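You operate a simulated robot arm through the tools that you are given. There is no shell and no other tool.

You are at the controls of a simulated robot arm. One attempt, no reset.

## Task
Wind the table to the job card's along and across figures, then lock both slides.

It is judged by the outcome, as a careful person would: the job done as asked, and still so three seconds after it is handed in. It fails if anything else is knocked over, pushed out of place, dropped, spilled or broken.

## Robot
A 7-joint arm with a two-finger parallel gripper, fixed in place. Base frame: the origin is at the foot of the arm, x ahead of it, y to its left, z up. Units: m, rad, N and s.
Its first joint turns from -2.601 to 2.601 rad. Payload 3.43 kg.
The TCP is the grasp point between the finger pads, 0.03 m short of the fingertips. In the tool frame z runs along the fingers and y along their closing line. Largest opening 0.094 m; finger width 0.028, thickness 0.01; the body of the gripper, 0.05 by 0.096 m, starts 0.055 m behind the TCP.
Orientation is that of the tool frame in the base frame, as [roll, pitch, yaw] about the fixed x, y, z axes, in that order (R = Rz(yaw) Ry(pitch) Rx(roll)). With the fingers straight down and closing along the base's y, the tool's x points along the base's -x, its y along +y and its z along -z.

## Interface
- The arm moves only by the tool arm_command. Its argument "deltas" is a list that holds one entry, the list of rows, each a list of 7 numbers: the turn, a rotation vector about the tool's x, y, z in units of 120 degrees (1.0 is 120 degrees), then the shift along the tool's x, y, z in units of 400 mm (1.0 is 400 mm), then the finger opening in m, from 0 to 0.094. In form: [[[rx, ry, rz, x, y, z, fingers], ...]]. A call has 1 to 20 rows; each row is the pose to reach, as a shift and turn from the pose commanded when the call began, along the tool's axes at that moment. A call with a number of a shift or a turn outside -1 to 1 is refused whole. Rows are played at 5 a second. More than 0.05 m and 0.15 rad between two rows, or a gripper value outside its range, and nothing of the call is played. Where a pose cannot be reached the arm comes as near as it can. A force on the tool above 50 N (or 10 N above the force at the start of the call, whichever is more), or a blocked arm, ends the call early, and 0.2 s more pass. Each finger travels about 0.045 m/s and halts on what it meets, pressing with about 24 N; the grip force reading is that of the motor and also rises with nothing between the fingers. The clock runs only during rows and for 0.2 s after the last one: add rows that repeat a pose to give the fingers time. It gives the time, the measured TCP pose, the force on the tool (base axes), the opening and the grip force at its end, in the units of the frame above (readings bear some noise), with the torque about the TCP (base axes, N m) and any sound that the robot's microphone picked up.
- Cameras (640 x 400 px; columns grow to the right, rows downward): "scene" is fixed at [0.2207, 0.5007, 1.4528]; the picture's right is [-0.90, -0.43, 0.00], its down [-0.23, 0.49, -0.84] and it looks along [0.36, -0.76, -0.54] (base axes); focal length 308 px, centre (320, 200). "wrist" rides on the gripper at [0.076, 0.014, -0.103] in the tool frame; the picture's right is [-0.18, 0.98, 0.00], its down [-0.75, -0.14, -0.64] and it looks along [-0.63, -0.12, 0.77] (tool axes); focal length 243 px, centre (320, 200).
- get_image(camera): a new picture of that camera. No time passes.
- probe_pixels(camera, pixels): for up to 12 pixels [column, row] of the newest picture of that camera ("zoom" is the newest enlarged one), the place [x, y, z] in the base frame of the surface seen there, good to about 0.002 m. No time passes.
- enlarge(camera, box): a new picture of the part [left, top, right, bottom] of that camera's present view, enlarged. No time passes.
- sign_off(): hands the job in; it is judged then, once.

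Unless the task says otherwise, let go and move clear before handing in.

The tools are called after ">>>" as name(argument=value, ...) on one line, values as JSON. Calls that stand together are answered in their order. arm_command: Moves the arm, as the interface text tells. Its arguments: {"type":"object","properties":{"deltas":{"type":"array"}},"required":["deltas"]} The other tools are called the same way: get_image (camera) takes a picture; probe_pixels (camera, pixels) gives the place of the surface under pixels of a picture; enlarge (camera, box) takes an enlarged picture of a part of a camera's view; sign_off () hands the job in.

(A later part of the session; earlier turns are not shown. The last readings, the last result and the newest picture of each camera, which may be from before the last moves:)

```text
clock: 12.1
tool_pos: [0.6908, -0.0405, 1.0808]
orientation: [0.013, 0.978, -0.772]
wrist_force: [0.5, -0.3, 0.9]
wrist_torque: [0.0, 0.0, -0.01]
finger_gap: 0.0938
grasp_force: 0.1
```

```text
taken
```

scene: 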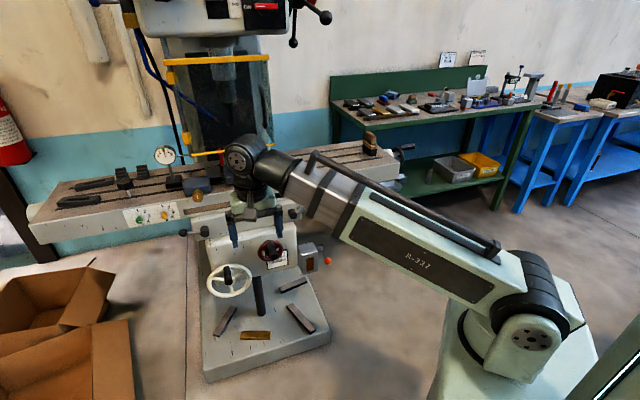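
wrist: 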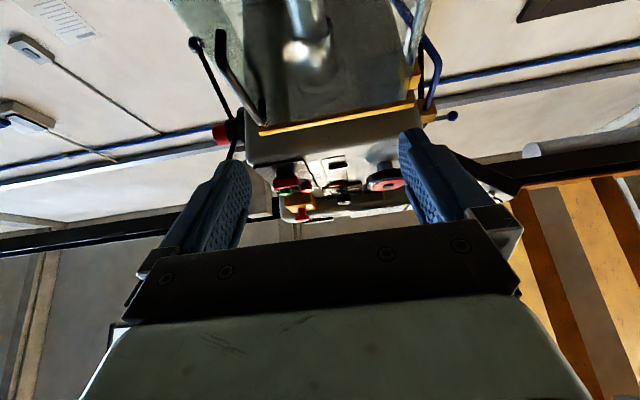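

>>> enlarge(camera="wrist", box=[220, 120, 440, 240])

>>> enlarge(camera="wrist", box=[100, 280, 200, 360])

>>> get_image(camera="scene")

```text
2.91 times, centred on (330, 180) of wrist
```

zoom: 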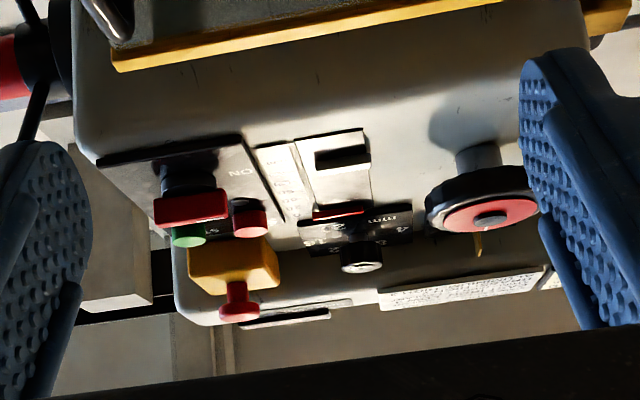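

```text
5.00 times, centred on (150, 320) of wrist
```

zoom: 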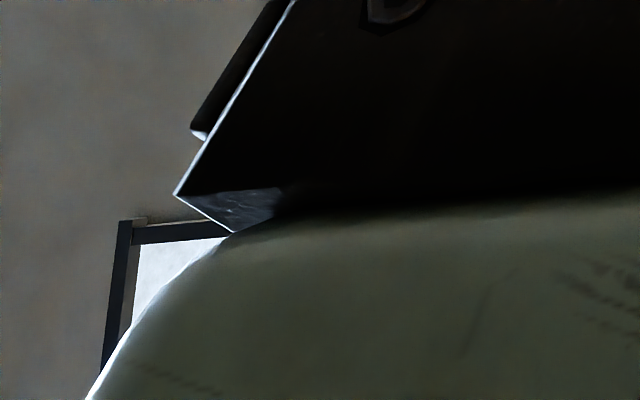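

```text
taken
```

scene: 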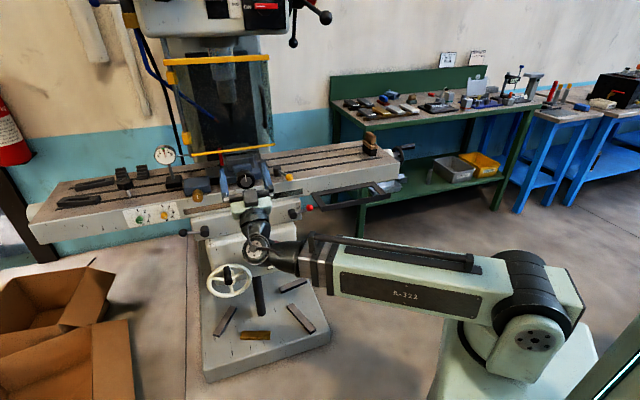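

The head shows only controls and a speed chart at a grazing angle. There is also a white framed thing at [128,330]; I'll probe it and the chart.

>>> get_image(camera="wrist")

>>> probe_pixels(camera="wrist", pixels=[[129, 331], [110, 345], [372, 205], [330, 165], [340, 175], [285, 185], [315, 210], [450, 116], [60, 15], [30, 115], [350, 195], [400, 200]])

>>> enlarge(camera="wrist", box=[330, 180, 420, 230])

```text
taken
```

wrist: 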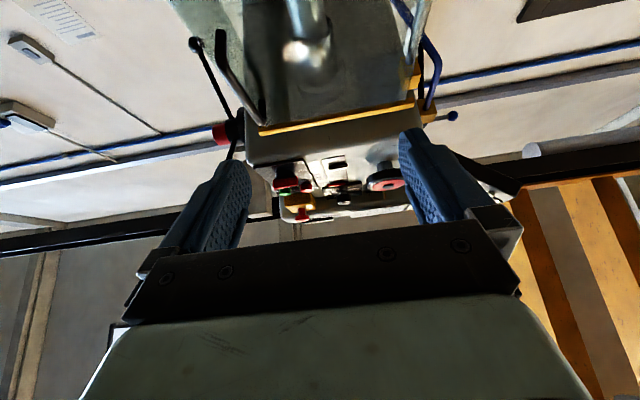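

```text
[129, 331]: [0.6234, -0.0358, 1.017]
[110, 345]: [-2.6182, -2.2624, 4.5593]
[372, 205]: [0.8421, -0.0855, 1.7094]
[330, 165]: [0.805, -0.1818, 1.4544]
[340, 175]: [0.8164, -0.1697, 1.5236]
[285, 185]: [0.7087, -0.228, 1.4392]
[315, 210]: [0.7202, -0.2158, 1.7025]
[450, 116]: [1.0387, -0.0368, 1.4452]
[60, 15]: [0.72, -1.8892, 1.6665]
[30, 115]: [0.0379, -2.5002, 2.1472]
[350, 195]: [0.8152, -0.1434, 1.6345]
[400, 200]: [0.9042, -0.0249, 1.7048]
```

```text
7.11 times, centred on (375, 205) of wrist
```

zoom: 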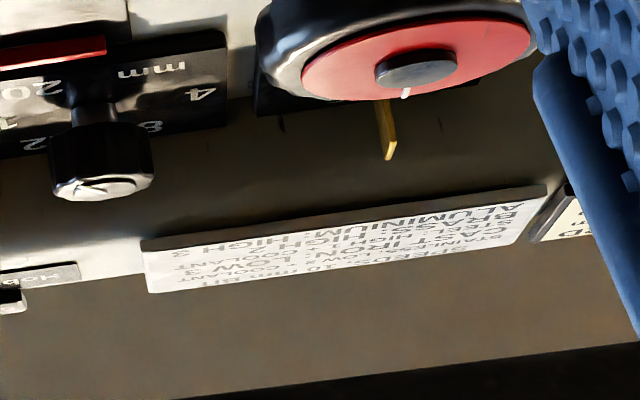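

Next to the speed chart there is another card partly hidden behind the right finger near [410,208]. I'll close the fingers to uncover it.

>>> arm_command(deltas=[[[0, 0, 0, 0, 0, 0, 0.06], [0, 0, 0, 0, 0, 0, 0.03], [0, 0, 0, 0, 0, 0, 0.0], [0, 0, 0, 0, 0, 0, 0.0], [0, 0, 0, 0, 0, 0, 0.0], [0, 0, 0, 0, 0, 0, 0.0]]])

>>> get_image(camera="wrist")

>>> enlarge(camera="wrist", box=[330, 170, 470, 240])

```text
clock: 13.5
tool_pos: [0.6899, -0.04, 1.0808]
orientation: [0.015, 0.982, -0.772]
wrist_force: [1.1, -0.2, 0.2]
wrist_torque: [-0.01, 0.0, -0.01]
finger_gap: 0.0002
grasp_force: 23.8
```

```text
taken
```

wrist: 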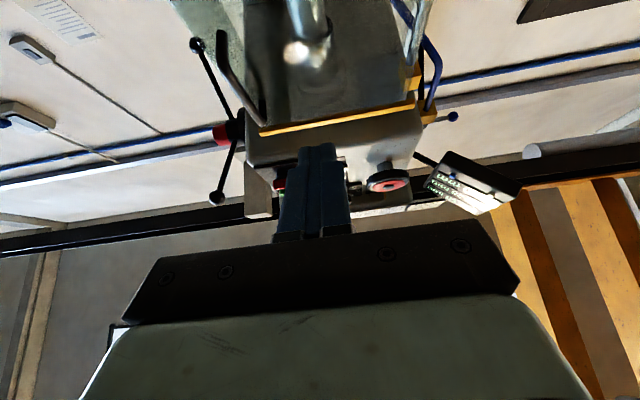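

```text
4.57 times, centred on (400, 205) of wrist
```

zoom: 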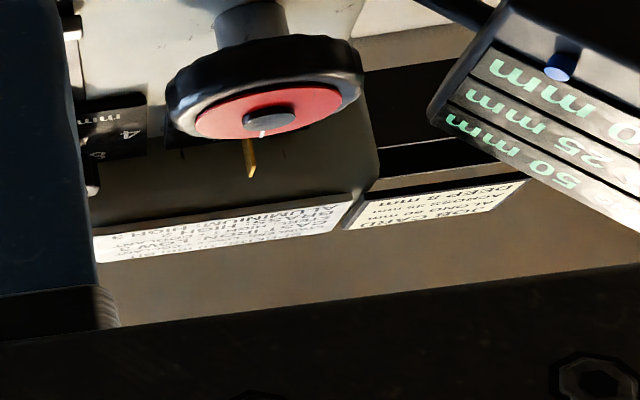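

A DRO ("…0 mm / 25 mm / 50 mm") and a JOB CARD are now visible. I'll zoom in on both.

>>> enlarge(camera="wrist", box=[400, 200, 450, 225])

>>> enlarge(camera="wrist", box=[420, 150, 530, 220])

>>> probe_pixels(camera="wrist", pixels=[[410, 213], [430, 210], [440, 185], [470, 200], [490, 180], [446, 165]])

```text
12.80 times, centred on (425, 212) of wrist
```

zoom: 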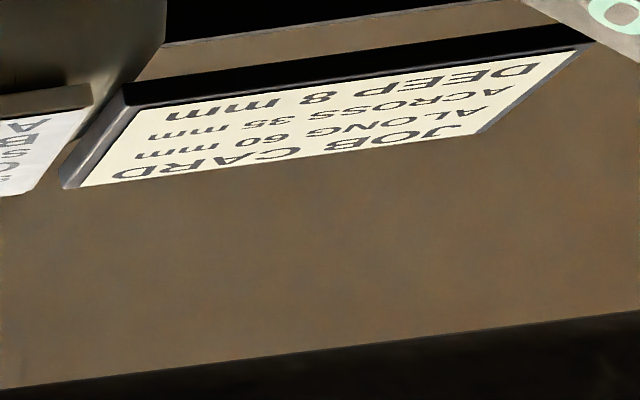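

```text
5.71 times, centred on (475, 185) of wrist
```

zoom: 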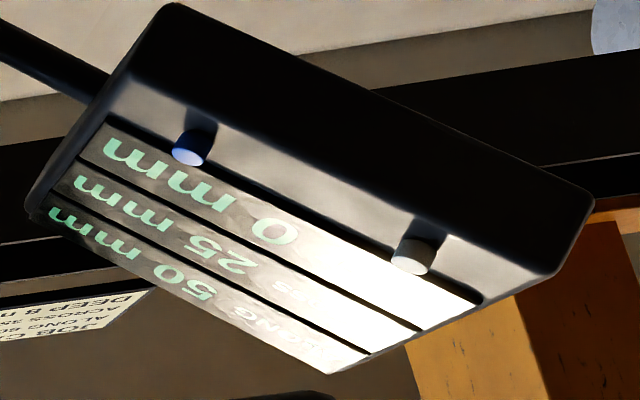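

```text
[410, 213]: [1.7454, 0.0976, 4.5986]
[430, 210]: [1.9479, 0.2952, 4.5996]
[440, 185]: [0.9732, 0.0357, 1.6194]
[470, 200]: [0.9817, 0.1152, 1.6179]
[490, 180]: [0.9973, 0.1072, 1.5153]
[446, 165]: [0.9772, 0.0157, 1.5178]
```

The job card seems to read ALONG 60 mm, ACROSS 35 mm, DEEP 8 mm, and the DRO shows 50 / 25 / 0. I'll zoom in more to be certain of the digits.

>>> enlarge(camera="wrist", box=[408, 203, 432, 217])

>>> enlarge(camera="wrist", box=[426, 175, 490, 220])

```text
16.00 times, centred on (420, 210) of wrist
```

zoom: 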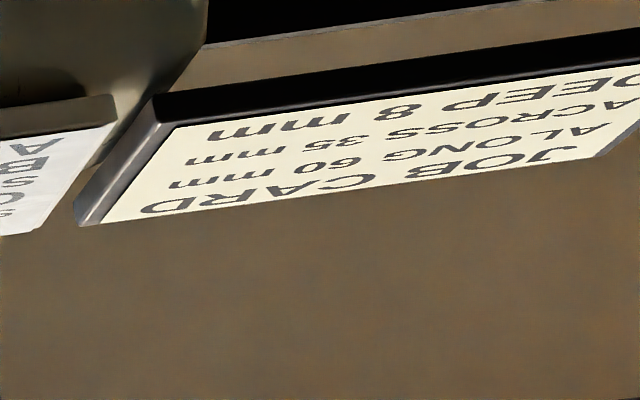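

```text
8.89 times, centred on (458, 198) of wrist
```

zoom: 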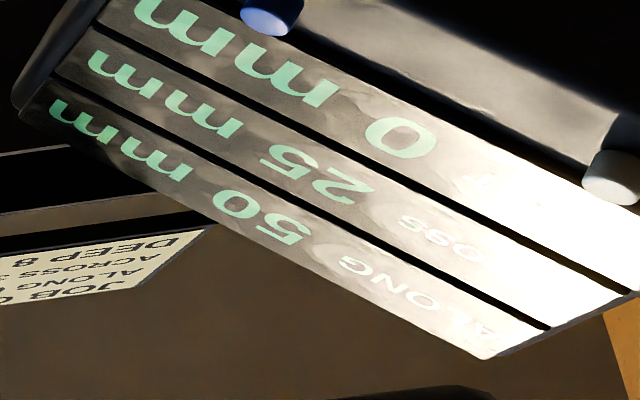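

The digits look like 60 and 35, but the view is upside down and grazing. I'll raise the arm and turn it toward the DRO and card (DRO at about (0.98, 0.08, 1.57), facing the robot) for a straighter look.

>>> arm_command(deltas=[[[-0.04, 0, 0.027, -0.0727, 0.0507, -0.004, 0.0], [-0.081, 0, 0.054, -0.1453, 0.1013, -0.008, 0.0], [-0.121, 0, 0.081, -0.218, 0.152, -0.012, 0.0], [-0.162, 0, 0.108, -0.2907, 0.2027, -0.015, 0.0], [-0.202, 0, 0.135, -0.3633, 0.2533, -0.019, 0.0], [-0.243, 0, 0.162, -0.436, 0.304, -0.023, 0.0]]])

>>> get_image(camera="wrist")

```text
clock: 14.9
tool_pos: [0.702, 0.1166, 1.2211]
orientation: [0.009, 0.977, -0.161]
wrist_force: [0.4, -0.4, 0.3]
wrist_torque: [0.01, 0.04, -0.01]
finger_gap: 0.0
grasp_force: 24.0
```

```text
taken
```

wrist: 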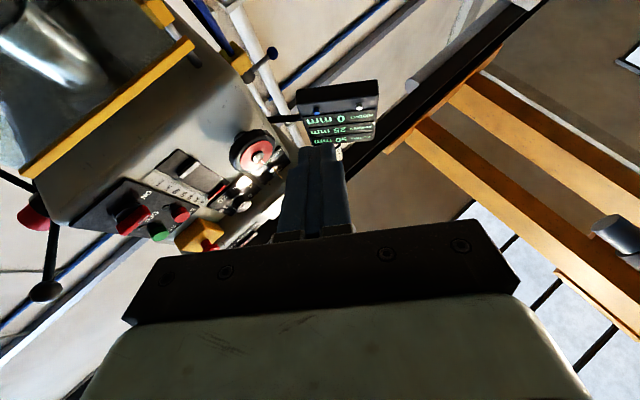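

>>> enlarge(camera="wrist", box=[220, 70, 400, 250])

>>> enlarge(camera="wrist", box=[280, 70, 390, 150])

```text
2.22 times, centred on (310, 160) of wrist
```

zoom: 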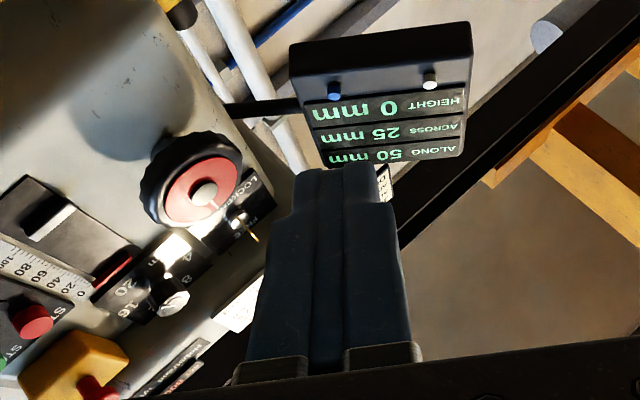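

```text
5.00 times, centred on (335, 110) of wrist
```

zoom: 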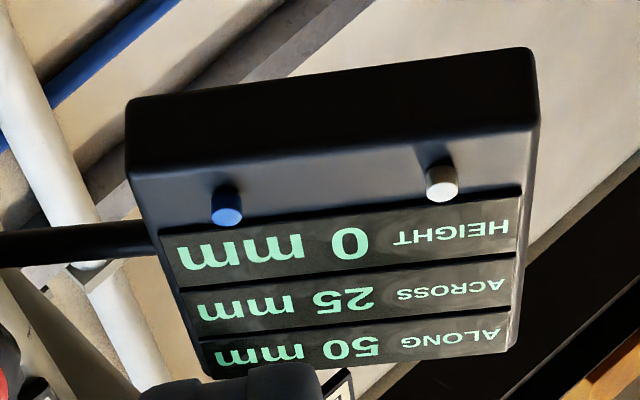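

The DRO clearly reads ALONG 50, ACROSS 25, HEIGHT 0. I'll turn the tool 22° left so the card emerges from behind the fingers.

>>> arm_command(deltas=[[[-0.05, 0, 0.034, 0, 0, 0, 0.0], [-0.101, 0, 0.068, 0, 0, 0, 0.0], [-0.152, 0, 0.1025, 0, 0, 0, 0.0]]])

>>> get_image(camera="wrist")

>>> enlarge(camera="wrist", box=[130, 60, 330, 230])

```text
clock: 15.7
tool_pos: [0.7025, 0.1182, 1.2203]
orientation: [0.004, 0.974, 0.088]
wrist_force: [-0.2, -0.4, 0.9]
wrist_torque: [-0.01, 0.0, -0.01]
finger_gap: 0.0001
grasp_force: 24.2
out of reach, approached as far as the arm can: row 3
```

```text
taken
```

wrist: 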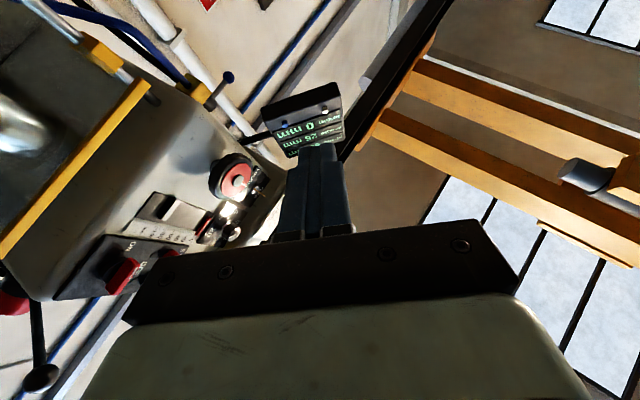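

```text
2.35 times, centred on (230, 145) of wrist
```

zoom: 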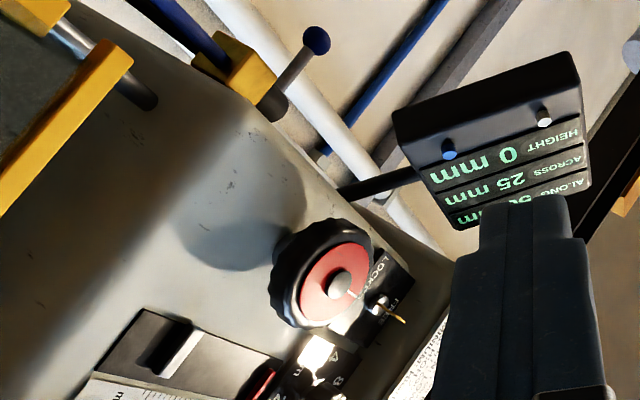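

The card is still hidden and this is at the reach limit. I'll turn back right by 45° so that the card appears on the other side of the fingers.

>>> arm_command(deltas=[[[0.044, 0, -0.03, 0, 0, 0, 0.0], [0.089, 0, -0.06, 0, 0, 0, 0.0], [0.133, 0, -0.09, 0, 0, 0, 0.0], [0.177, 0, -0.12, 0, 0, 0, 0.0], [0.221, 0, -0.15, 0, 0, 0, 0.0], [0.266, 0, -0.181, 0, 0, 0, 0.0], [0.31, 0, -0.211, 0, 0, 0, 0.0]]])

>>> get_image(camera="wrist")

>>> enlarge(camera="wrist", box=[340, 70, 520, 230])

```text
clock: 17.3
tool_pos: [0.7007, 0.1173, 1.2223]
orientation: [0.002, 0.978, -0.701]
wrist_force: [0.6, -0.5, -0.1]
wrist_torque: [0.01, -0.04, -0.03]
finger_gap: 0.0
grasp_force: 24.0
```

```text
taken
```

wrist: 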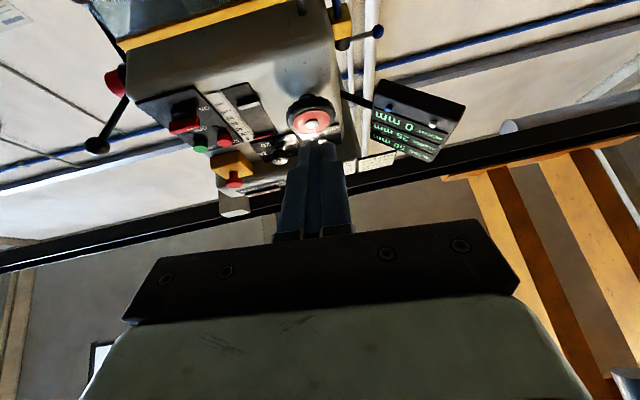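

```text
2.50 times, centred on (430, 150) of wrist
```

zoom: 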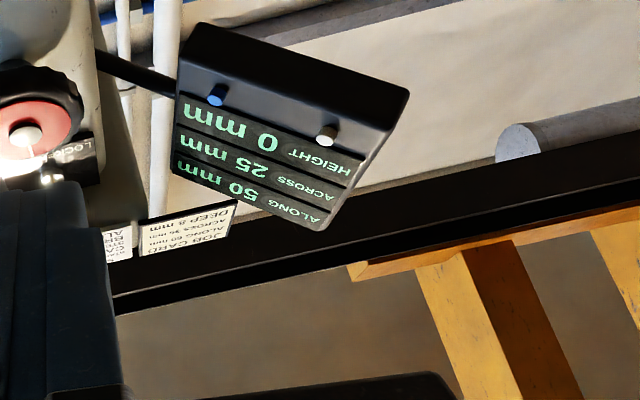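

Both the DRO and the job card are in view now (card near [376,163]). I'll zoom in on the card.

>>> enlarge(camera="wrist", box=[354, 148, 400, 178])

>>> enlarge(camera="wrist", box=[366, 98, 446, 164])

```text
13.33 times, centred on (377, 163) of wrist
```

zoom: 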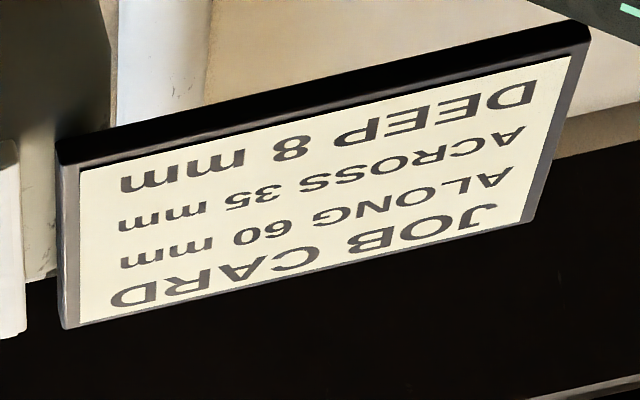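

```text
6.06 times, centred on (406, 131) of wrist
```

zoom: 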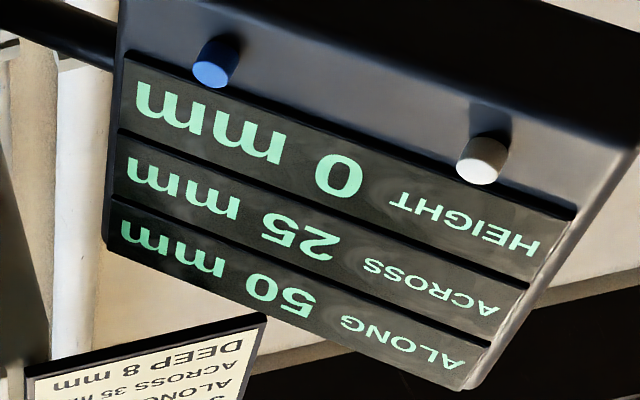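

The job card reads ALONG 60 mm, ACROSS 35 mm (and DEEP 8 mm, not asked for here); the DRO reads 50 / 25 / 0. So both slides need +10 mm and HEIGHT must stay. Next I'll look down at the wheels and lock levers on the front of the machine.

>>> arm_command(deltas=[[[0, 0.058, 0, 0.049, -0.024, -0.022, 0.0], [0, 0.117, 0, 0.0975, -0.048, -0.043, 0.0], [0, 0.175, 0, 0.146, -0.072, -0.065, 0.0], [0, 0.233, 0, 0.195, -0.096, -0.086, 0.0], [0, 0.292, 0, 0.244, -0.12, -0.108, 0.0], [0, 0.35, 0, 0.2925, -0.144, -0.13, 0.0], [0, 0.408, 0, 0.341, -0.168, -0.151, 0.0], [0, 0.467, 0, 0.39, -0.192, -0.173, 0.0], [0, 0.525, 0, 0.439, -0.216, -0.194, 0.0], [0, 0.583, 0, 0.4875, -0.24, -0.216, 0.0], [0, 0.642, 0, 0.536, -0.264, -0.237, 0.0], [0, 0.7, 0, 0.585, -0.288, -0.259, 0.0]]])

>>> get_image(camera="wrist")

```text
clock: 19.9
tool_pos: [0.66, -0.0001, 0.9703]
orientation: [3.14, 0.695, 2.439]
wrist_force: [0.0, -0.8, 0.1]
wrist_torque: [0.01, 0.02, -0.02]
finger_gap: 0.0001
grasp_force: 23.9
```

```text
taken
```

wrist: 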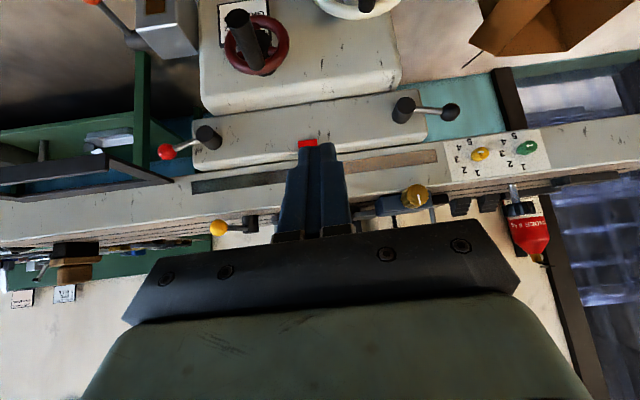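

>>> enlarge(camera="wrist", box=[140, 80, 280, 200])

>>> enlarge(camera="wrist", box=[360, 80, 500, 170])

>>> enlarge(camera="wrist", box=[130, 0, 410, 120])

>>> enlarge(camera="wrist", box=[180, 180, 300, 260])

>>> enlarge(camera="scene", box=[170, 185, 340, 285])

```text
3.33 times, centred on (210, 140) of wrist
```

zoom: 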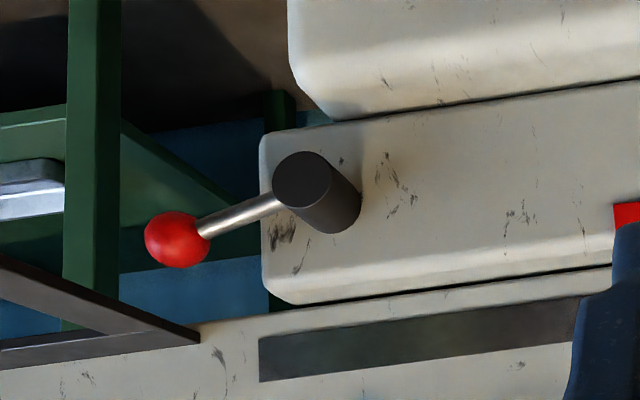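

```text
4.44 times, centred on (430, 125) of wrist
```

zoom: 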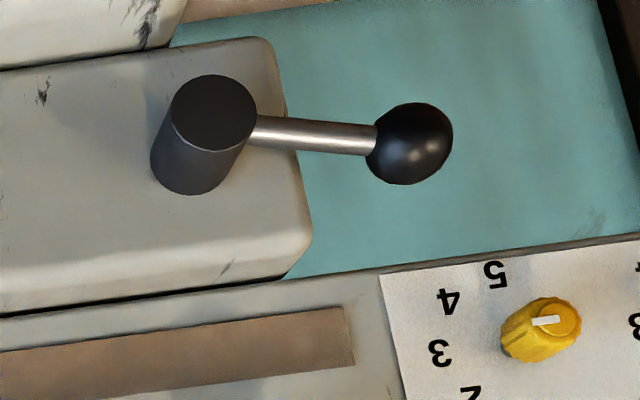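

```text
2.29 times, centred on (270, 60) of wrist
```

zoom: 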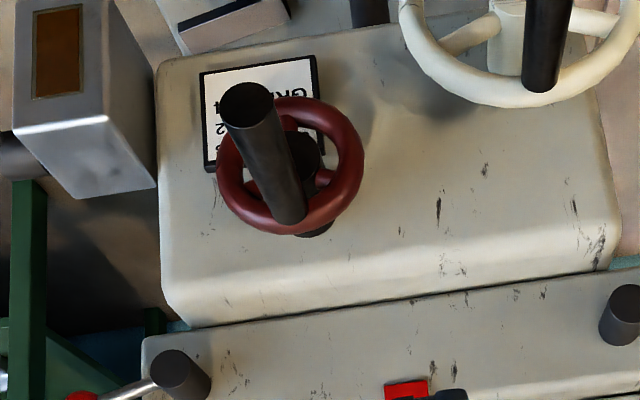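

```text
5.00 times, centred on (240, 220) of wrist
```

zoom: 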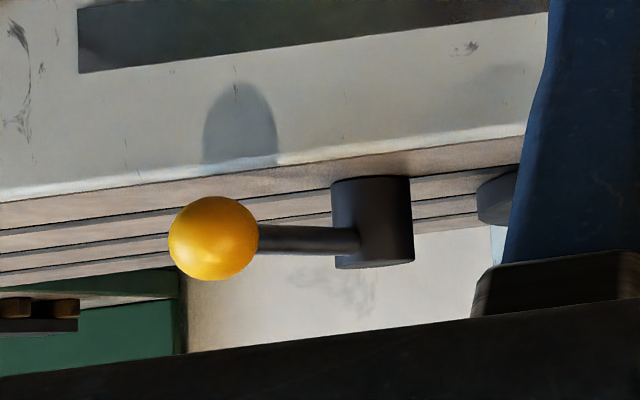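

```text
3.76 times, centred on (255, 235) of scene
```

zoom: 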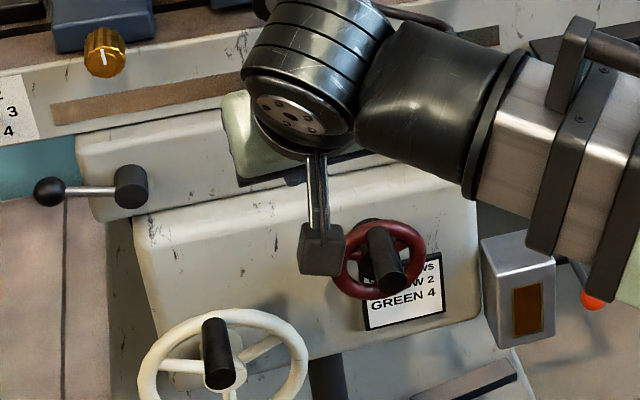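

The two levers on the saddle front (red ball at [166,151], black ball at [450,112]) look like the slide locks, and the box with a brown sight glass is likely an oiler. I'll probe the red wheel, its handle, and the levers in detail from this view.

>>> enlarge(camera="wrist", box=[210, 0, 310, 90])

>>> probe_pixels(camera="wrist", pixels=[[237, 18], [246, 33], [254, 55], [260, 70], [233, 60], [283, 60], [288, 42], [270, 17], [229, 42], [256, 20], [263, 98], [275, 73]])

>>> probe_pixels(camera="wrist", pixels=[[207, 133], [215, 143], [166, 151], [185, 145], [404, 104], [408, 118], [450, 112], [430, 110], [440, 111], [252, 222], [218, 228], [307, 143]])

```text
4.44 times, centred on (260, 45) of wrist
```

zoom: 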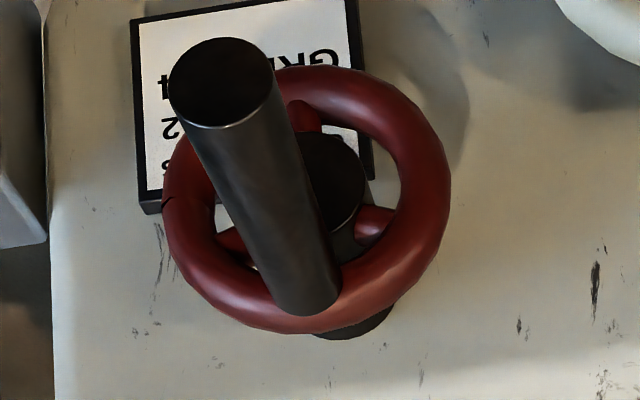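

```text
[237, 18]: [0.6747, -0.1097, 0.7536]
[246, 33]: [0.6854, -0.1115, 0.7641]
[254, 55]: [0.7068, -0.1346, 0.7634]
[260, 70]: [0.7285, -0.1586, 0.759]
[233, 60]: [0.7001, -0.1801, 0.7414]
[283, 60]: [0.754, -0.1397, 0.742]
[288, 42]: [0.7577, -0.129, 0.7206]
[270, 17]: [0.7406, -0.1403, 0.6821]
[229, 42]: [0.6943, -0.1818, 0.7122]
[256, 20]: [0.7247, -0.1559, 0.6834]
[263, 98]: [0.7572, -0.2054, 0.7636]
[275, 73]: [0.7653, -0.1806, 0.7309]
```

```text
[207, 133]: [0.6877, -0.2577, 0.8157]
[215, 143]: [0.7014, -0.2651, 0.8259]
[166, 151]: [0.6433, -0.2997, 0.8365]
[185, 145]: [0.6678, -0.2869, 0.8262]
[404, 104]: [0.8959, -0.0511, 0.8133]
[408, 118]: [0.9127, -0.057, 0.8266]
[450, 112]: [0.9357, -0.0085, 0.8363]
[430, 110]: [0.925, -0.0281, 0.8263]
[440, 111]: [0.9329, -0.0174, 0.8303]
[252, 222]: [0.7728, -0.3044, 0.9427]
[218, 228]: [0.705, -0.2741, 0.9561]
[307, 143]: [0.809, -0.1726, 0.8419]
```

The red wheel's ring centre is near U=0.403 (along-table), z≈0.722, with its handle at 12 o'clock: axis about z=0.751, running out toward the operator for ~7.5 cm. I'll return the tool to vertical with the fingers part-open, ready to grip that handle.

>>> arm_command(deltas=[[[0, 0.066, 0, 0, 0, 0, 0.03], [0, 0.132, 0, 0, 0, 0, 0.06], [0, 0.199, 0, 0, 0, 0, 0.06], [0, 0.265, 0, 0, 0, 0, 0.06], [0, 0.332, 0, 0, 0, 0, 0.06], [0, 0.332, 0, 0, 0, 0, 0.06]]])

```text
clock: 21.3
tool_pos: [0.6619, 0.0003, 0.9685]
orientation: [3.141, 0.0, 2.441]
wrist_force: [0.2, -0.6, 0.1]
wrist_torque: [0.0, -0.02, 0.0]
finger_gap: 0.06
grasp_force: 0.0
```

The tool is vertical. I'll move above the red wheel's handle (x 0.692, y −0.121) at z=0.90 with fingers square to it, then look.

>>> arm_command(deltas=[[[0, 0, 0.0101, -0.063, -0.046, 0.043, 0.06], [0, 0, 0.0203, -0.1265, -0.092, 0.0855, 0.06], [0, 0, 0.0304, -0.19, -0.138, 0.128, 0.06], [0, 0, 0.0406, -0.253, -0.184, 0.171, 0.06]]])

>>> get_image(camera="wrist")

>>> enlarge(camera="scene", box=[190, 150, 350, 300])

```text
clock: 22.3
tool_pos: [0.6915, -0.1217, 0.901]
orientation: [3.139, 0.002, 2.354]
wrist_force: [0.9, -0.9, 0.2]
wrist_torque: [0.0, -0.01, 0.0]
finger_gap: 0.0601
grasp_force: 0.0
```

```text
taken
```

wrist: 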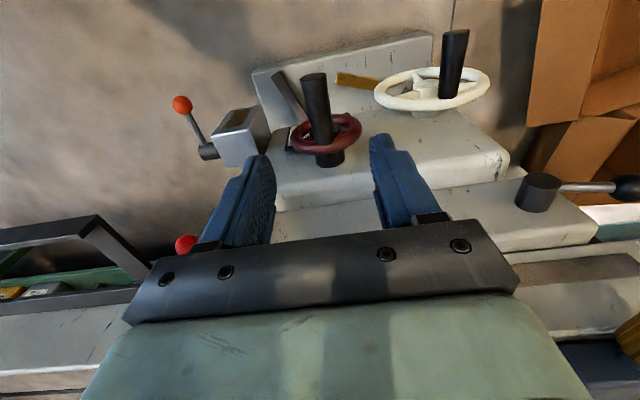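

```text
2.67 times, centred on (270, 225) of scene
```

zoom: 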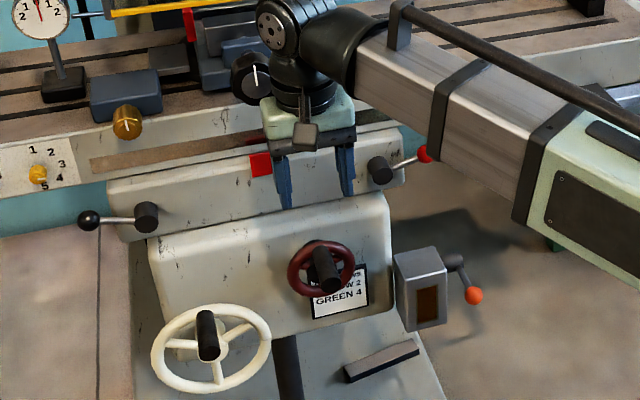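

The gripper is above the handle. I'll probe the handle's edges more closely to get its axis and diameter.

>>> probe_pixels(camera="wrist", pixels=[[314, 76], [304, 90], [328, 90], [316, 90], [309, 115], [332, 115], [320, 115], [322, 140], [292, 140], [360, 130], [335, 118], [300, 78]])

>>> enlarge(camera="wrist", box=[270, 60, 380, 180])

```text
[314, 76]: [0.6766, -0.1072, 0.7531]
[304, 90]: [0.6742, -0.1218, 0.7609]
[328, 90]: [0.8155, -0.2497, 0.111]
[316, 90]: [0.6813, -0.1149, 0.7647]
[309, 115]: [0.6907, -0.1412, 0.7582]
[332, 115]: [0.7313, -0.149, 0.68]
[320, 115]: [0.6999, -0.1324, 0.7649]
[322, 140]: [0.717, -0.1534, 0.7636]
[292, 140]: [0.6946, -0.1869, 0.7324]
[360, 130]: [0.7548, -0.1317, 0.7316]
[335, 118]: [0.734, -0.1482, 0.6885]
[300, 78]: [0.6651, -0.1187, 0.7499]
```

```text
3.33 times, centred on (325, 120) of wrist
```

zoom: 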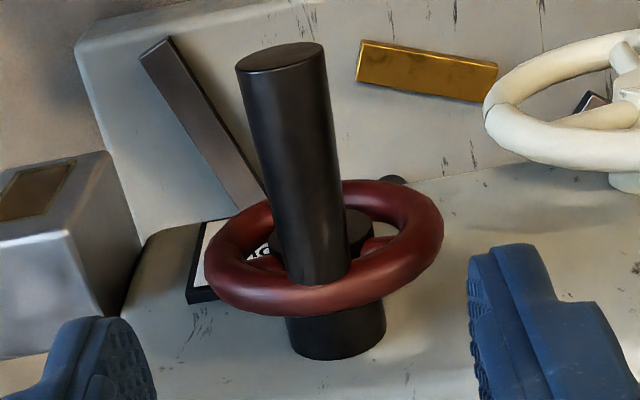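

Handle radius ≈0.0145 m, axis at U≈0.401, z≈0.750. I'll pin down the wheel's centre height with the scene camera.

>>> enlarge(camera="scene", box=[254, 232, 290, 272])

```text
10.00 times, centred on (272, 252) of scene
```

zoom: 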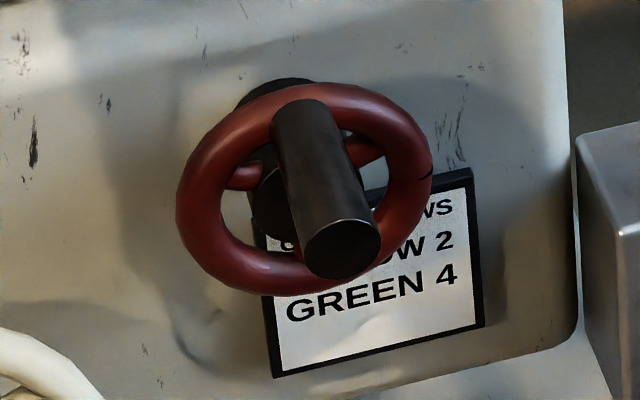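

>>> probe_pixels(camera="zoom", pixels=[[195, 200], [417, 170], [245, 272], [300, 90], [360, 105], [230, 110], [205, 240], [400, 215], [360, 275], [270, 195], [250, 180], [375, 148]])

```text
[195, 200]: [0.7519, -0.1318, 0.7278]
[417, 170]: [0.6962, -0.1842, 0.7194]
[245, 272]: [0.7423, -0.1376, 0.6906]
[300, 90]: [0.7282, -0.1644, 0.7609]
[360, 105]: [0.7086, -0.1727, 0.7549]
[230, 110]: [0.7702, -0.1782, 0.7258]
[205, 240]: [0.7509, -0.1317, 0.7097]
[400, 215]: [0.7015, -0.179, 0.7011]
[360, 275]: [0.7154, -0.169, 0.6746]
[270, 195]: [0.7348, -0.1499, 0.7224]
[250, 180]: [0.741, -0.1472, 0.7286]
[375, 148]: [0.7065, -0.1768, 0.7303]
```

Wheel centre ≈ (U 0.400, z 0.719), crank radius ≈0.031 m. I'll descend so the handle sits between the pads.

>>> arm_command(deltas=[[[0, 0, 0, -0.003, -0.003, 0.1, 0.06], [0, 0, 0, -0.0075, -0.006, 0.19, 0.06], [0, 0, 0, -0.0075, -0.006, 0.28, 0.06], [0, 0, 0, -0.0075, -0.006, 0.34, 0.06], [0, 0, 0, -0.0075, -0.006, 0.376, 0.06], [0, 0, 0, -0.0075, -0.006, 0.376, 0.06]]])

>>> get_image(camera="wrist")

>>> enlarge(camera="scene", box=[220, 190, 320, 280])

```text
clock: 23.7
tool_pos: [0.6914, -0.1253, 0.7497]
orientation: [3.14, 0.002, 2.354]
wrist_force: [-0.1, 0.7, 0.2]
wrist_torque: [-0.02, 0.01, 0.0]
finger_gap: 0.0599
grasp_force: 0.0
```

```text
taken
```

wrist: 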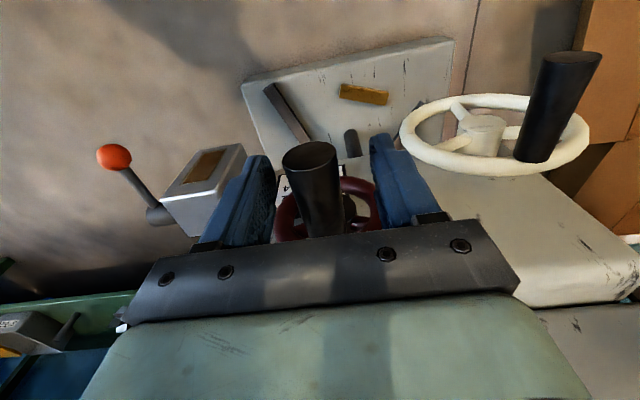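

```text
4.44 times, centred on (270, 235) of scene
```

zoom: 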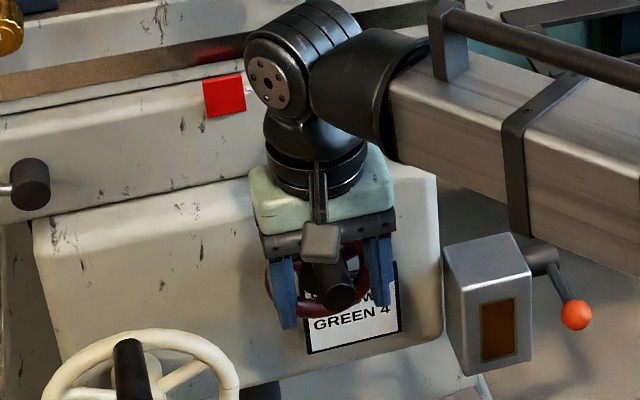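

The handle is between the fingers. I'll close on it.

>>> arm_command(deltas=[[[0, 0, 0, 0, 0, 0, 0.045], [0, 0, 0, 0, 0, 0, 0.032], [0, 0, 0, 0, 0, 0, 0.022], [0, 0, 0, 0, 0, 0, 0.022], [0, 0, 0, 0, 0, 0, 0.022]]])

```text
clock: 24.9
tool_pos: [0.6925, -0.1252, 0.7496]
orientation: [-3.14, 0.002, 2.356]
wrist_force: [-4.2, -3.6, 0.0]
wrist_torque: [-0.18, 0.06, 0.04]
finger_gap: 0.0294
grasp_force: 44.9
```

Gripped: the handle is 29.4 mm thick. I'll turn it a quarter turn clockwise (as the operator sees it) slowly and watch the forces.

>>> arm_command(deltas=[[[0, 0, 0, 0, -0.0239, 0.0038, 0.022], [0, 0, 0, 0, -0.0456, 0.0148, 0.022], [0, 0, 0, 0, -0.0627, 0.0319, 0.022], [0, 0, 0, 0, -0.0737, 0.0536, 0.022], [0, 0, 0, 0, -0.0775, 0.0775, 0.022]]])

>>> enlarge(camera="scene", box=[220, 190, 320, 280])

```text
clock: 26.1
tool_pos: [0.667, -0.1501, 0.721]
orientation: [-3.137, 0.005, 2.354]
wrist_force: [-11.6, -32.5, 17.4]
wrist_torque: [0.13, -0.44, 0.45]
finger_gap: 0.0296
grasp_force: 44.5
```

```text
4.44 times, centred on (270, 235) of scene
```

zoom: 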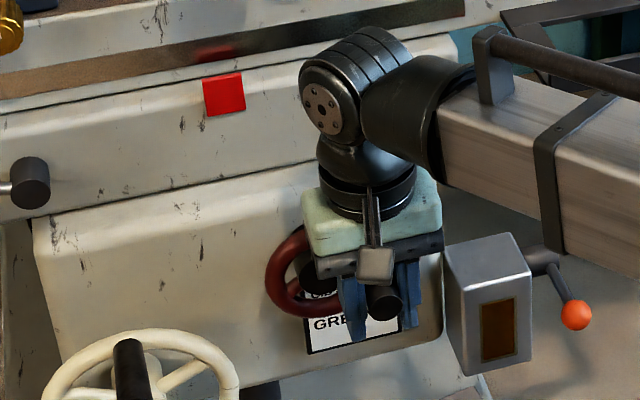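

The wheel follows; the sideways force of about 31 N says the crank radius is somewhat larger than I assumed. I'll probe the handle tip now to refine.

>>> probe_pixels(camera="zoom", pixels=[[385, 300], [375, 292], [395, 308], [285, 270], [290, 300], [300, 240]])

>>> get_image(camera="wrist")

```text
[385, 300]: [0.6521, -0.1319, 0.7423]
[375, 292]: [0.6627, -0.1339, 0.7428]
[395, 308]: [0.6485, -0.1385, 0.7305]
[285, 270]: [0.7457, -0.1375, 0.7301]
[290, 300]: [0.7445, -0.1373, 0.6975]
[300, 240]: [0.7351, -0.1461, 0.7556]
```

```text
taken
```

wrist: 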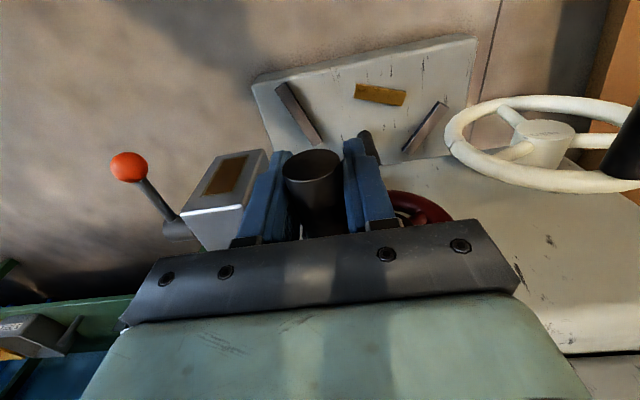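

>>> probe_pixels(camera="wrist", pixels=[[287, 166], [339, 166], [313, 153], [313, 180], [313, 166], [300, 157], [326, 157], [313, 195], [300, 195], [326, 195], [425, 205], [440, 212]])

```text
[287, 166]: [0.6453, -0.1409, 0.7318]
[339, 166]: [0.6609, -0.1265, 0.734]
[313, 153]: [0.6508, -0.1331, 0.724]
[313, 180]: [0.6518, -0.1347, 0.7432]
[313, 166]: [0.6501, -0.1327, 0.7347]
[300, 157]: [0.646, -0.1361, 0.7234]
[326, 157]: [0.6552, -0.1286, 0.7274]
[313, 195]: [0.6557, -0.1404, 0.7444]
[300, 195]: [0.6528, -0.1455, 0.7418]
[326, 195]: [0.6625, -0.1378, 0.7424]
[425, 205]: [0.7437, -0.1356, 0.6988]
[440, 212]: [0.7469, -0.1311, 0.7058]
```

The handle centre is now at about (U 0.3665, z 0.731), which together with its start fits a wheel centre (0.3995, 0.716) and a crank radius of 0.036 m; my smaller circle had jammed it. I'll loosen, re-centre on the handle and grip again.

>>> arm_command(deltas=[[[0, 0, 0, 0, 0, 0, 0.04], [0, 0, 0, 0, 0.001, -0.0125, 0.04], [0, 0, 0, 0, 0.0025, -0.025, 0.04], [0, 0, 0, 0, 0.0025, -0.025, 0.03], [0, 0, 0, 0, 0.0025, -0.025, 0.022], [0, 0, 0, 0, 0.0025, -0.025, 0.022], [0, 0, 0, 0, 0.0025, -0.025, 0.022]]])

>>> get_image(camera="wrist")

>>> probe_pixels(camera="wrist", pixels=[[313, 166], [290, 166], [337, 166], [313, 153], [313, 178], [313, 200]])

```text
clock: 27.7
tool_pos: [0.6691, -0.1464, 0.7284]
orientation: [3.141, 0.001, 2.353]
wrist_force: [-16.9, -16.7, 7.8]
wrist_torque: [0.15, 0.24, 0.27]
finger_gap: 0.0362
grasp_force: 11.8
```

```text
taken
```

wrist: 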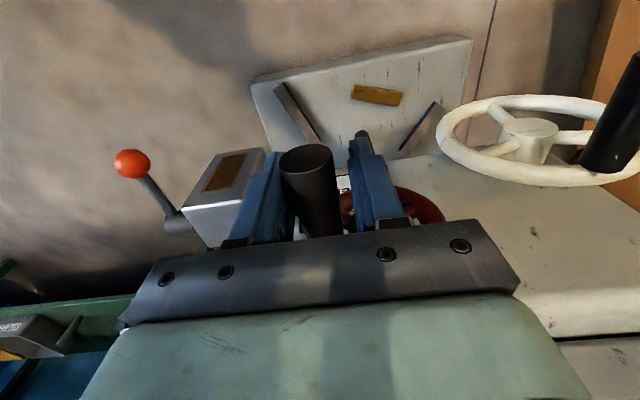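

```text
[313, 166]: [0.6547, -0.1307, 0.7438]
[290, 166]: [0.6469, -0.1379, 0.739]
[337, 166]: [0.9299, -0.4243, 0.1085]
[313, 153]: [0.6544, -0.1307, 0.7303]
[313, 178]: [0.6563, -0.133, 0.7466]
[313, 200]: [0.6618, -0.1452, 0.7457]
```

The left finger meets the handle first and the wheel resists at least ~0.35 N·m, so driving the vertical part of the circle by friction alone would be poor. I'll let go, rise, and check the DRO to learn direction and pitch from this ~65° of turn, then come back with the tool pointing along the handle.

>>> arm_command(deltas=[[[0, 0, 0, 0, 0, 0, 0.06], [0, 0, 0, 0, -0.008, 0, 0.06], [0, 0, 0, 0, -0.008, -0.06, 0.06], [0, 0, 0, 0, -0.008, -0.15, 0.06], [0, 0, 0, 0, -0.008, -0.25, 0.06], [0, 0, 0, 0, -0.008, -0.35, 0.06], [0, 0, 0, 0, -0.008, -0.45, 0.06]]])

>>> enlarge(camera="scene", box=[220, 190, 320, 280])

```text
clock: 29.3
tool_pos: [0.6683, -0.1473, 0.9084]
orientation: [3.14, 0.001, 2.354]
wrist_force: [0.4, -0.1, 0.3]
wrist_torque: [0.01, 0.0, 0.0]
finger_gap: 0.06
grasp_force: 0.0
```

```text
4.44 times, centred on (270, 235) of scene
```

zoom: 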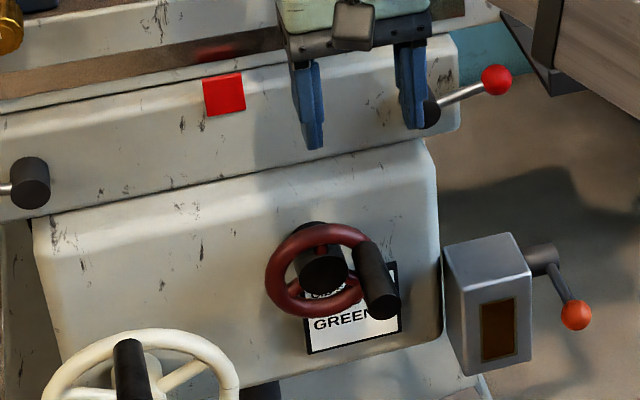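

The wheel has turned and now its hub is visible at about [323,272] in the zoom. I'll probe the hub and handle for an accurate centre and radius.

>>> enlarge(camera="scene", box=[276, 232, 316, 268])

>>> enlarge(camera="scene", box=[256, 234, 296, 270])

```text
11.11 times, centred on (296, 250) of scene
```

zoom: 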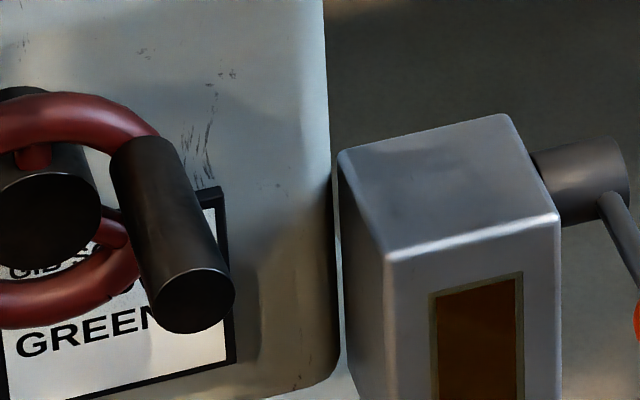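

```text
11.11 times, centred on (276, 252) of scene
```

zoom: 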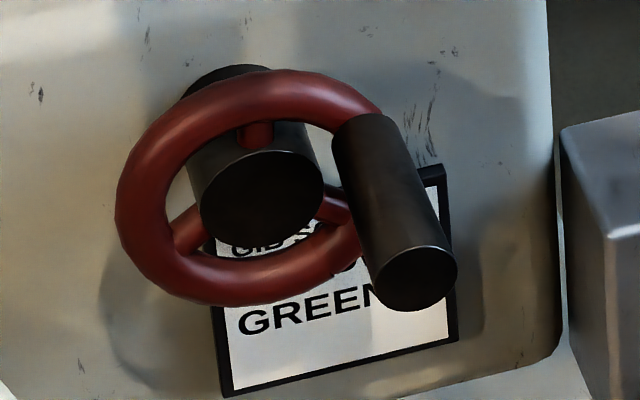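

>>> probe_pixels(camera="zoom", pixels=[[262, 200], [207, 205], [317, 190], [265, 158], [262, 241], [418, 278], [381, 280], [453, 268], [420, 250], [415, 306], [390, 190], [350, 140]])

```text
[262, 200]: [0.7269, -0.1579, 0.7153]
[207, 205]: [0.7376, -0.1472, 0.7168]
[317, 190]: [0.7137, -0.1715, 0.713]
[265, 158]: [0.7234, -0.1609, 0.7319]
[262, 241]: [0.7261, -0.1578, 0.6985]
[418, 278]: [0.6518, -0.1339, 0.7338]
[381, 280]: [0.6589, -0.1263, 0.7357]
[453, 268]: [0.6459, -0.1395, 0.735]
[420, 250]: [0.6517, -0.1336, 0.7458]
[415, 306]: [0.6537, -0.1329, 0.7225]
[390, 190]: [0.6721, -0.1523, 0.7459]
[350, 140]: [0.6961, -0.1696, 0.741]
```

Wheel centre is (U 0.4008, z 0.7152), crank radius ≈0.038 m, turned about 61° clockwise so far. I'll go back up to the DRO viewing pose with fingers closed.

>>> arm_command(deltas=[[[0, -0.0625, 0, 0.034, 0.0395, -0.029, 0.04], [0, -0.125, 0, 0.069, 0.079, -0.0575, 0.02], [0, -0.1875, 0, 0.103, 0.1185, -0.086, 0.0], [0, -0.25, 0, 0.137, 0.158, -0.115, 0.0], [0, -0.3125, 0, 0.172, 0.1975, -0.144, 0.0], [0, -0.375, 0, 0.206, 0.237, -0.1725, 0.0], [0, -0.4375, 0, 0.24, 0.2765, -0.201, 0.0], [0, -0.5, 0, 0.2745, 0.316, -0.23, 0.0]]])

>>> arm_command(deltas=[[[0, -0.059, 0, -0.046, 0.023, -0.044, 0.0], [0, -0.118, 0, -0.092, 0.046, -0.088, 0.0], [0, -0.178, 0, -0.138, 0.0695, -0.132, 0.0], [0, -0.237, 0, -0.184, 0.093, -0.176, 0.0], [0, -0.296, 0, -0.23, 0.116, -0.22, 0.0], [0, -0.355, 0, -0.276, 0.139, -0.264, 0.0], [0, -0.415, 0, -0.322, 0.162, -0.308, 0.0], [0, -0.474, 0, -0.368, 0.1853, -0.352, 0.0], [0, -0.533, 0, -0.4135, 0.2085, -0.396, 0.0]]])

>>> get_image(camera="wrist")

>>> enlarge(camera="wrist", box=[350, 90, 470, 180])

```text
clock: 31.1
tool_pos: [0.681, 0.0189, 1.0019]
orientation: [3.136, 1.051, 2.349]
wrist_force: [-0.5, -0.2, 0.2]
wrist_torque: [0.01, 0.02, 0.04]
finger_gap: 0.0001
grasp_force: 24.0
```

```text
clock: 33.1
tool_pos: [0.6994, 0.1179, 1.2248]
orientation: [0.001, 0.973, -0.786]
wrist_force: [-0.5, 0.0, 0.0]
wrist_torque: [0.04, 0.0, 0.0]
finger_gap: 0.0003
grasp_force: 24.2
```

```text
taken
```

wrist: 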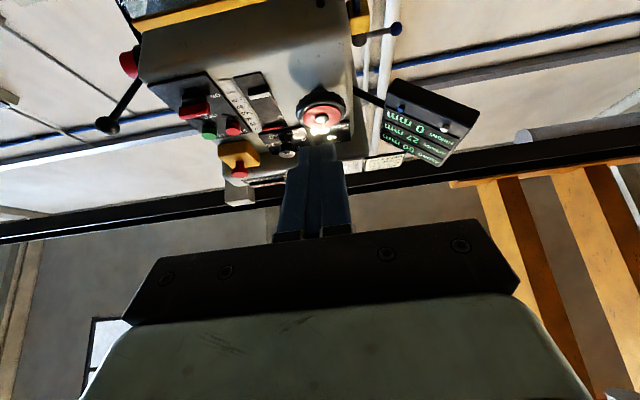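

```text
4.44 times, centred on (410, 135) of wrist
```

zoom: 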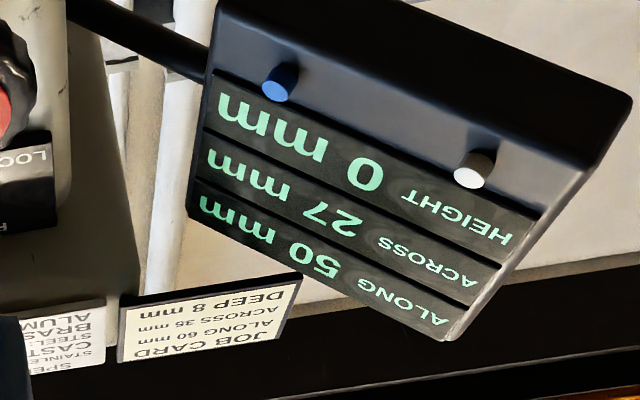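

ACROSS now reads 27 after about 61° clockwise, so clockwise increases it at roughly 10 mm per turn; the red wheel is the across wheel. I need about 299° more. I'll return over the handle (now at U 0.367, z 0.734), go around it with open fingers, then tilt the tool to lie along the handle so it can roll with the wheel.

>>> arm_command(deltas=[[[0, 0.059, 0, 0.06, -0.023, -0.022, 0.0], [0, 0.118, 0, 0.12, -0.046, -0.0435, 0.0], [0, 0.178, 0, 0.18, -0.069, -0.065, 0.0], [0, 0.237, 0, 0.24, -0.092, -0.087, 0.0], [0, 0.296, 0, 0.3, -0.115, -0.109, 0.0], [0, 0.355, 0, 0.361, -0.138, -0.131, 0.0], [0, 0.415, 0, 0.421, -0.161, -0.1525, 0.0], [0, 0.474, 0, 0.481, -0.184, -0.174, 0.0], [0, 0.533, 0, 0.541, -0.207, -0.196, 0.0]]])

>>> arm_command(deltas=[[[0, 0.0625, 0, 0.01, -0.04, 0.0456, 0.01], [0, 0.125, 0, 0.021, -0.08, 0.091, 0.03], [0, 0.1875, 0, 0.031, -0.12, 0.137, 0.05], [0, 0.25, 0, 0.0415, -0.16, 0.1825, 0.07], [0, 0.3125, 0, 0.052, -0.2, 0.228, 0.07], [0, 0.375, 0, 0.062, -0.24, 0.274, 0.07], [0, 0.4375, 0, 0.073, -0.28, 0.319, 0.07], [0, 0.5, 0, 0.083, -0.32, 0.365, 0.07]]])

>>> get_image(camera="wrist")

```text
clock: 35.1
tool_pos: [0.6801, 0.0185, 0.9997]
orientation: [3.14, 1.046, 2.352]
wrist_force: [-0.2, 0.7, 0.2]
wrist_torque: [0.01, 0.0, -0.02]
finger_gap: 0.0
grasp_force: 23.7
```

```text
clock: 36.9
tool_pos: [0.669, -0.1482, 0.8988]
orientation: [3.14, -0.001, 2.355]
wrist_force: [0.3, 0.5, -0.3]
wrist_torque: [0.0, -0.02, -0.01]
finger_gap: 0.0701
grasp_force: 0.0
```

```text
taken
```

wrist: 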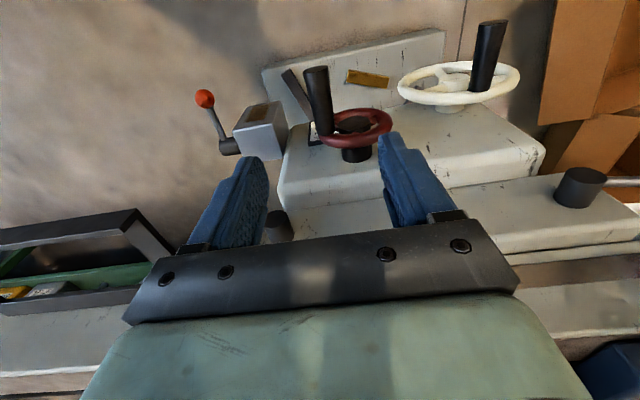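

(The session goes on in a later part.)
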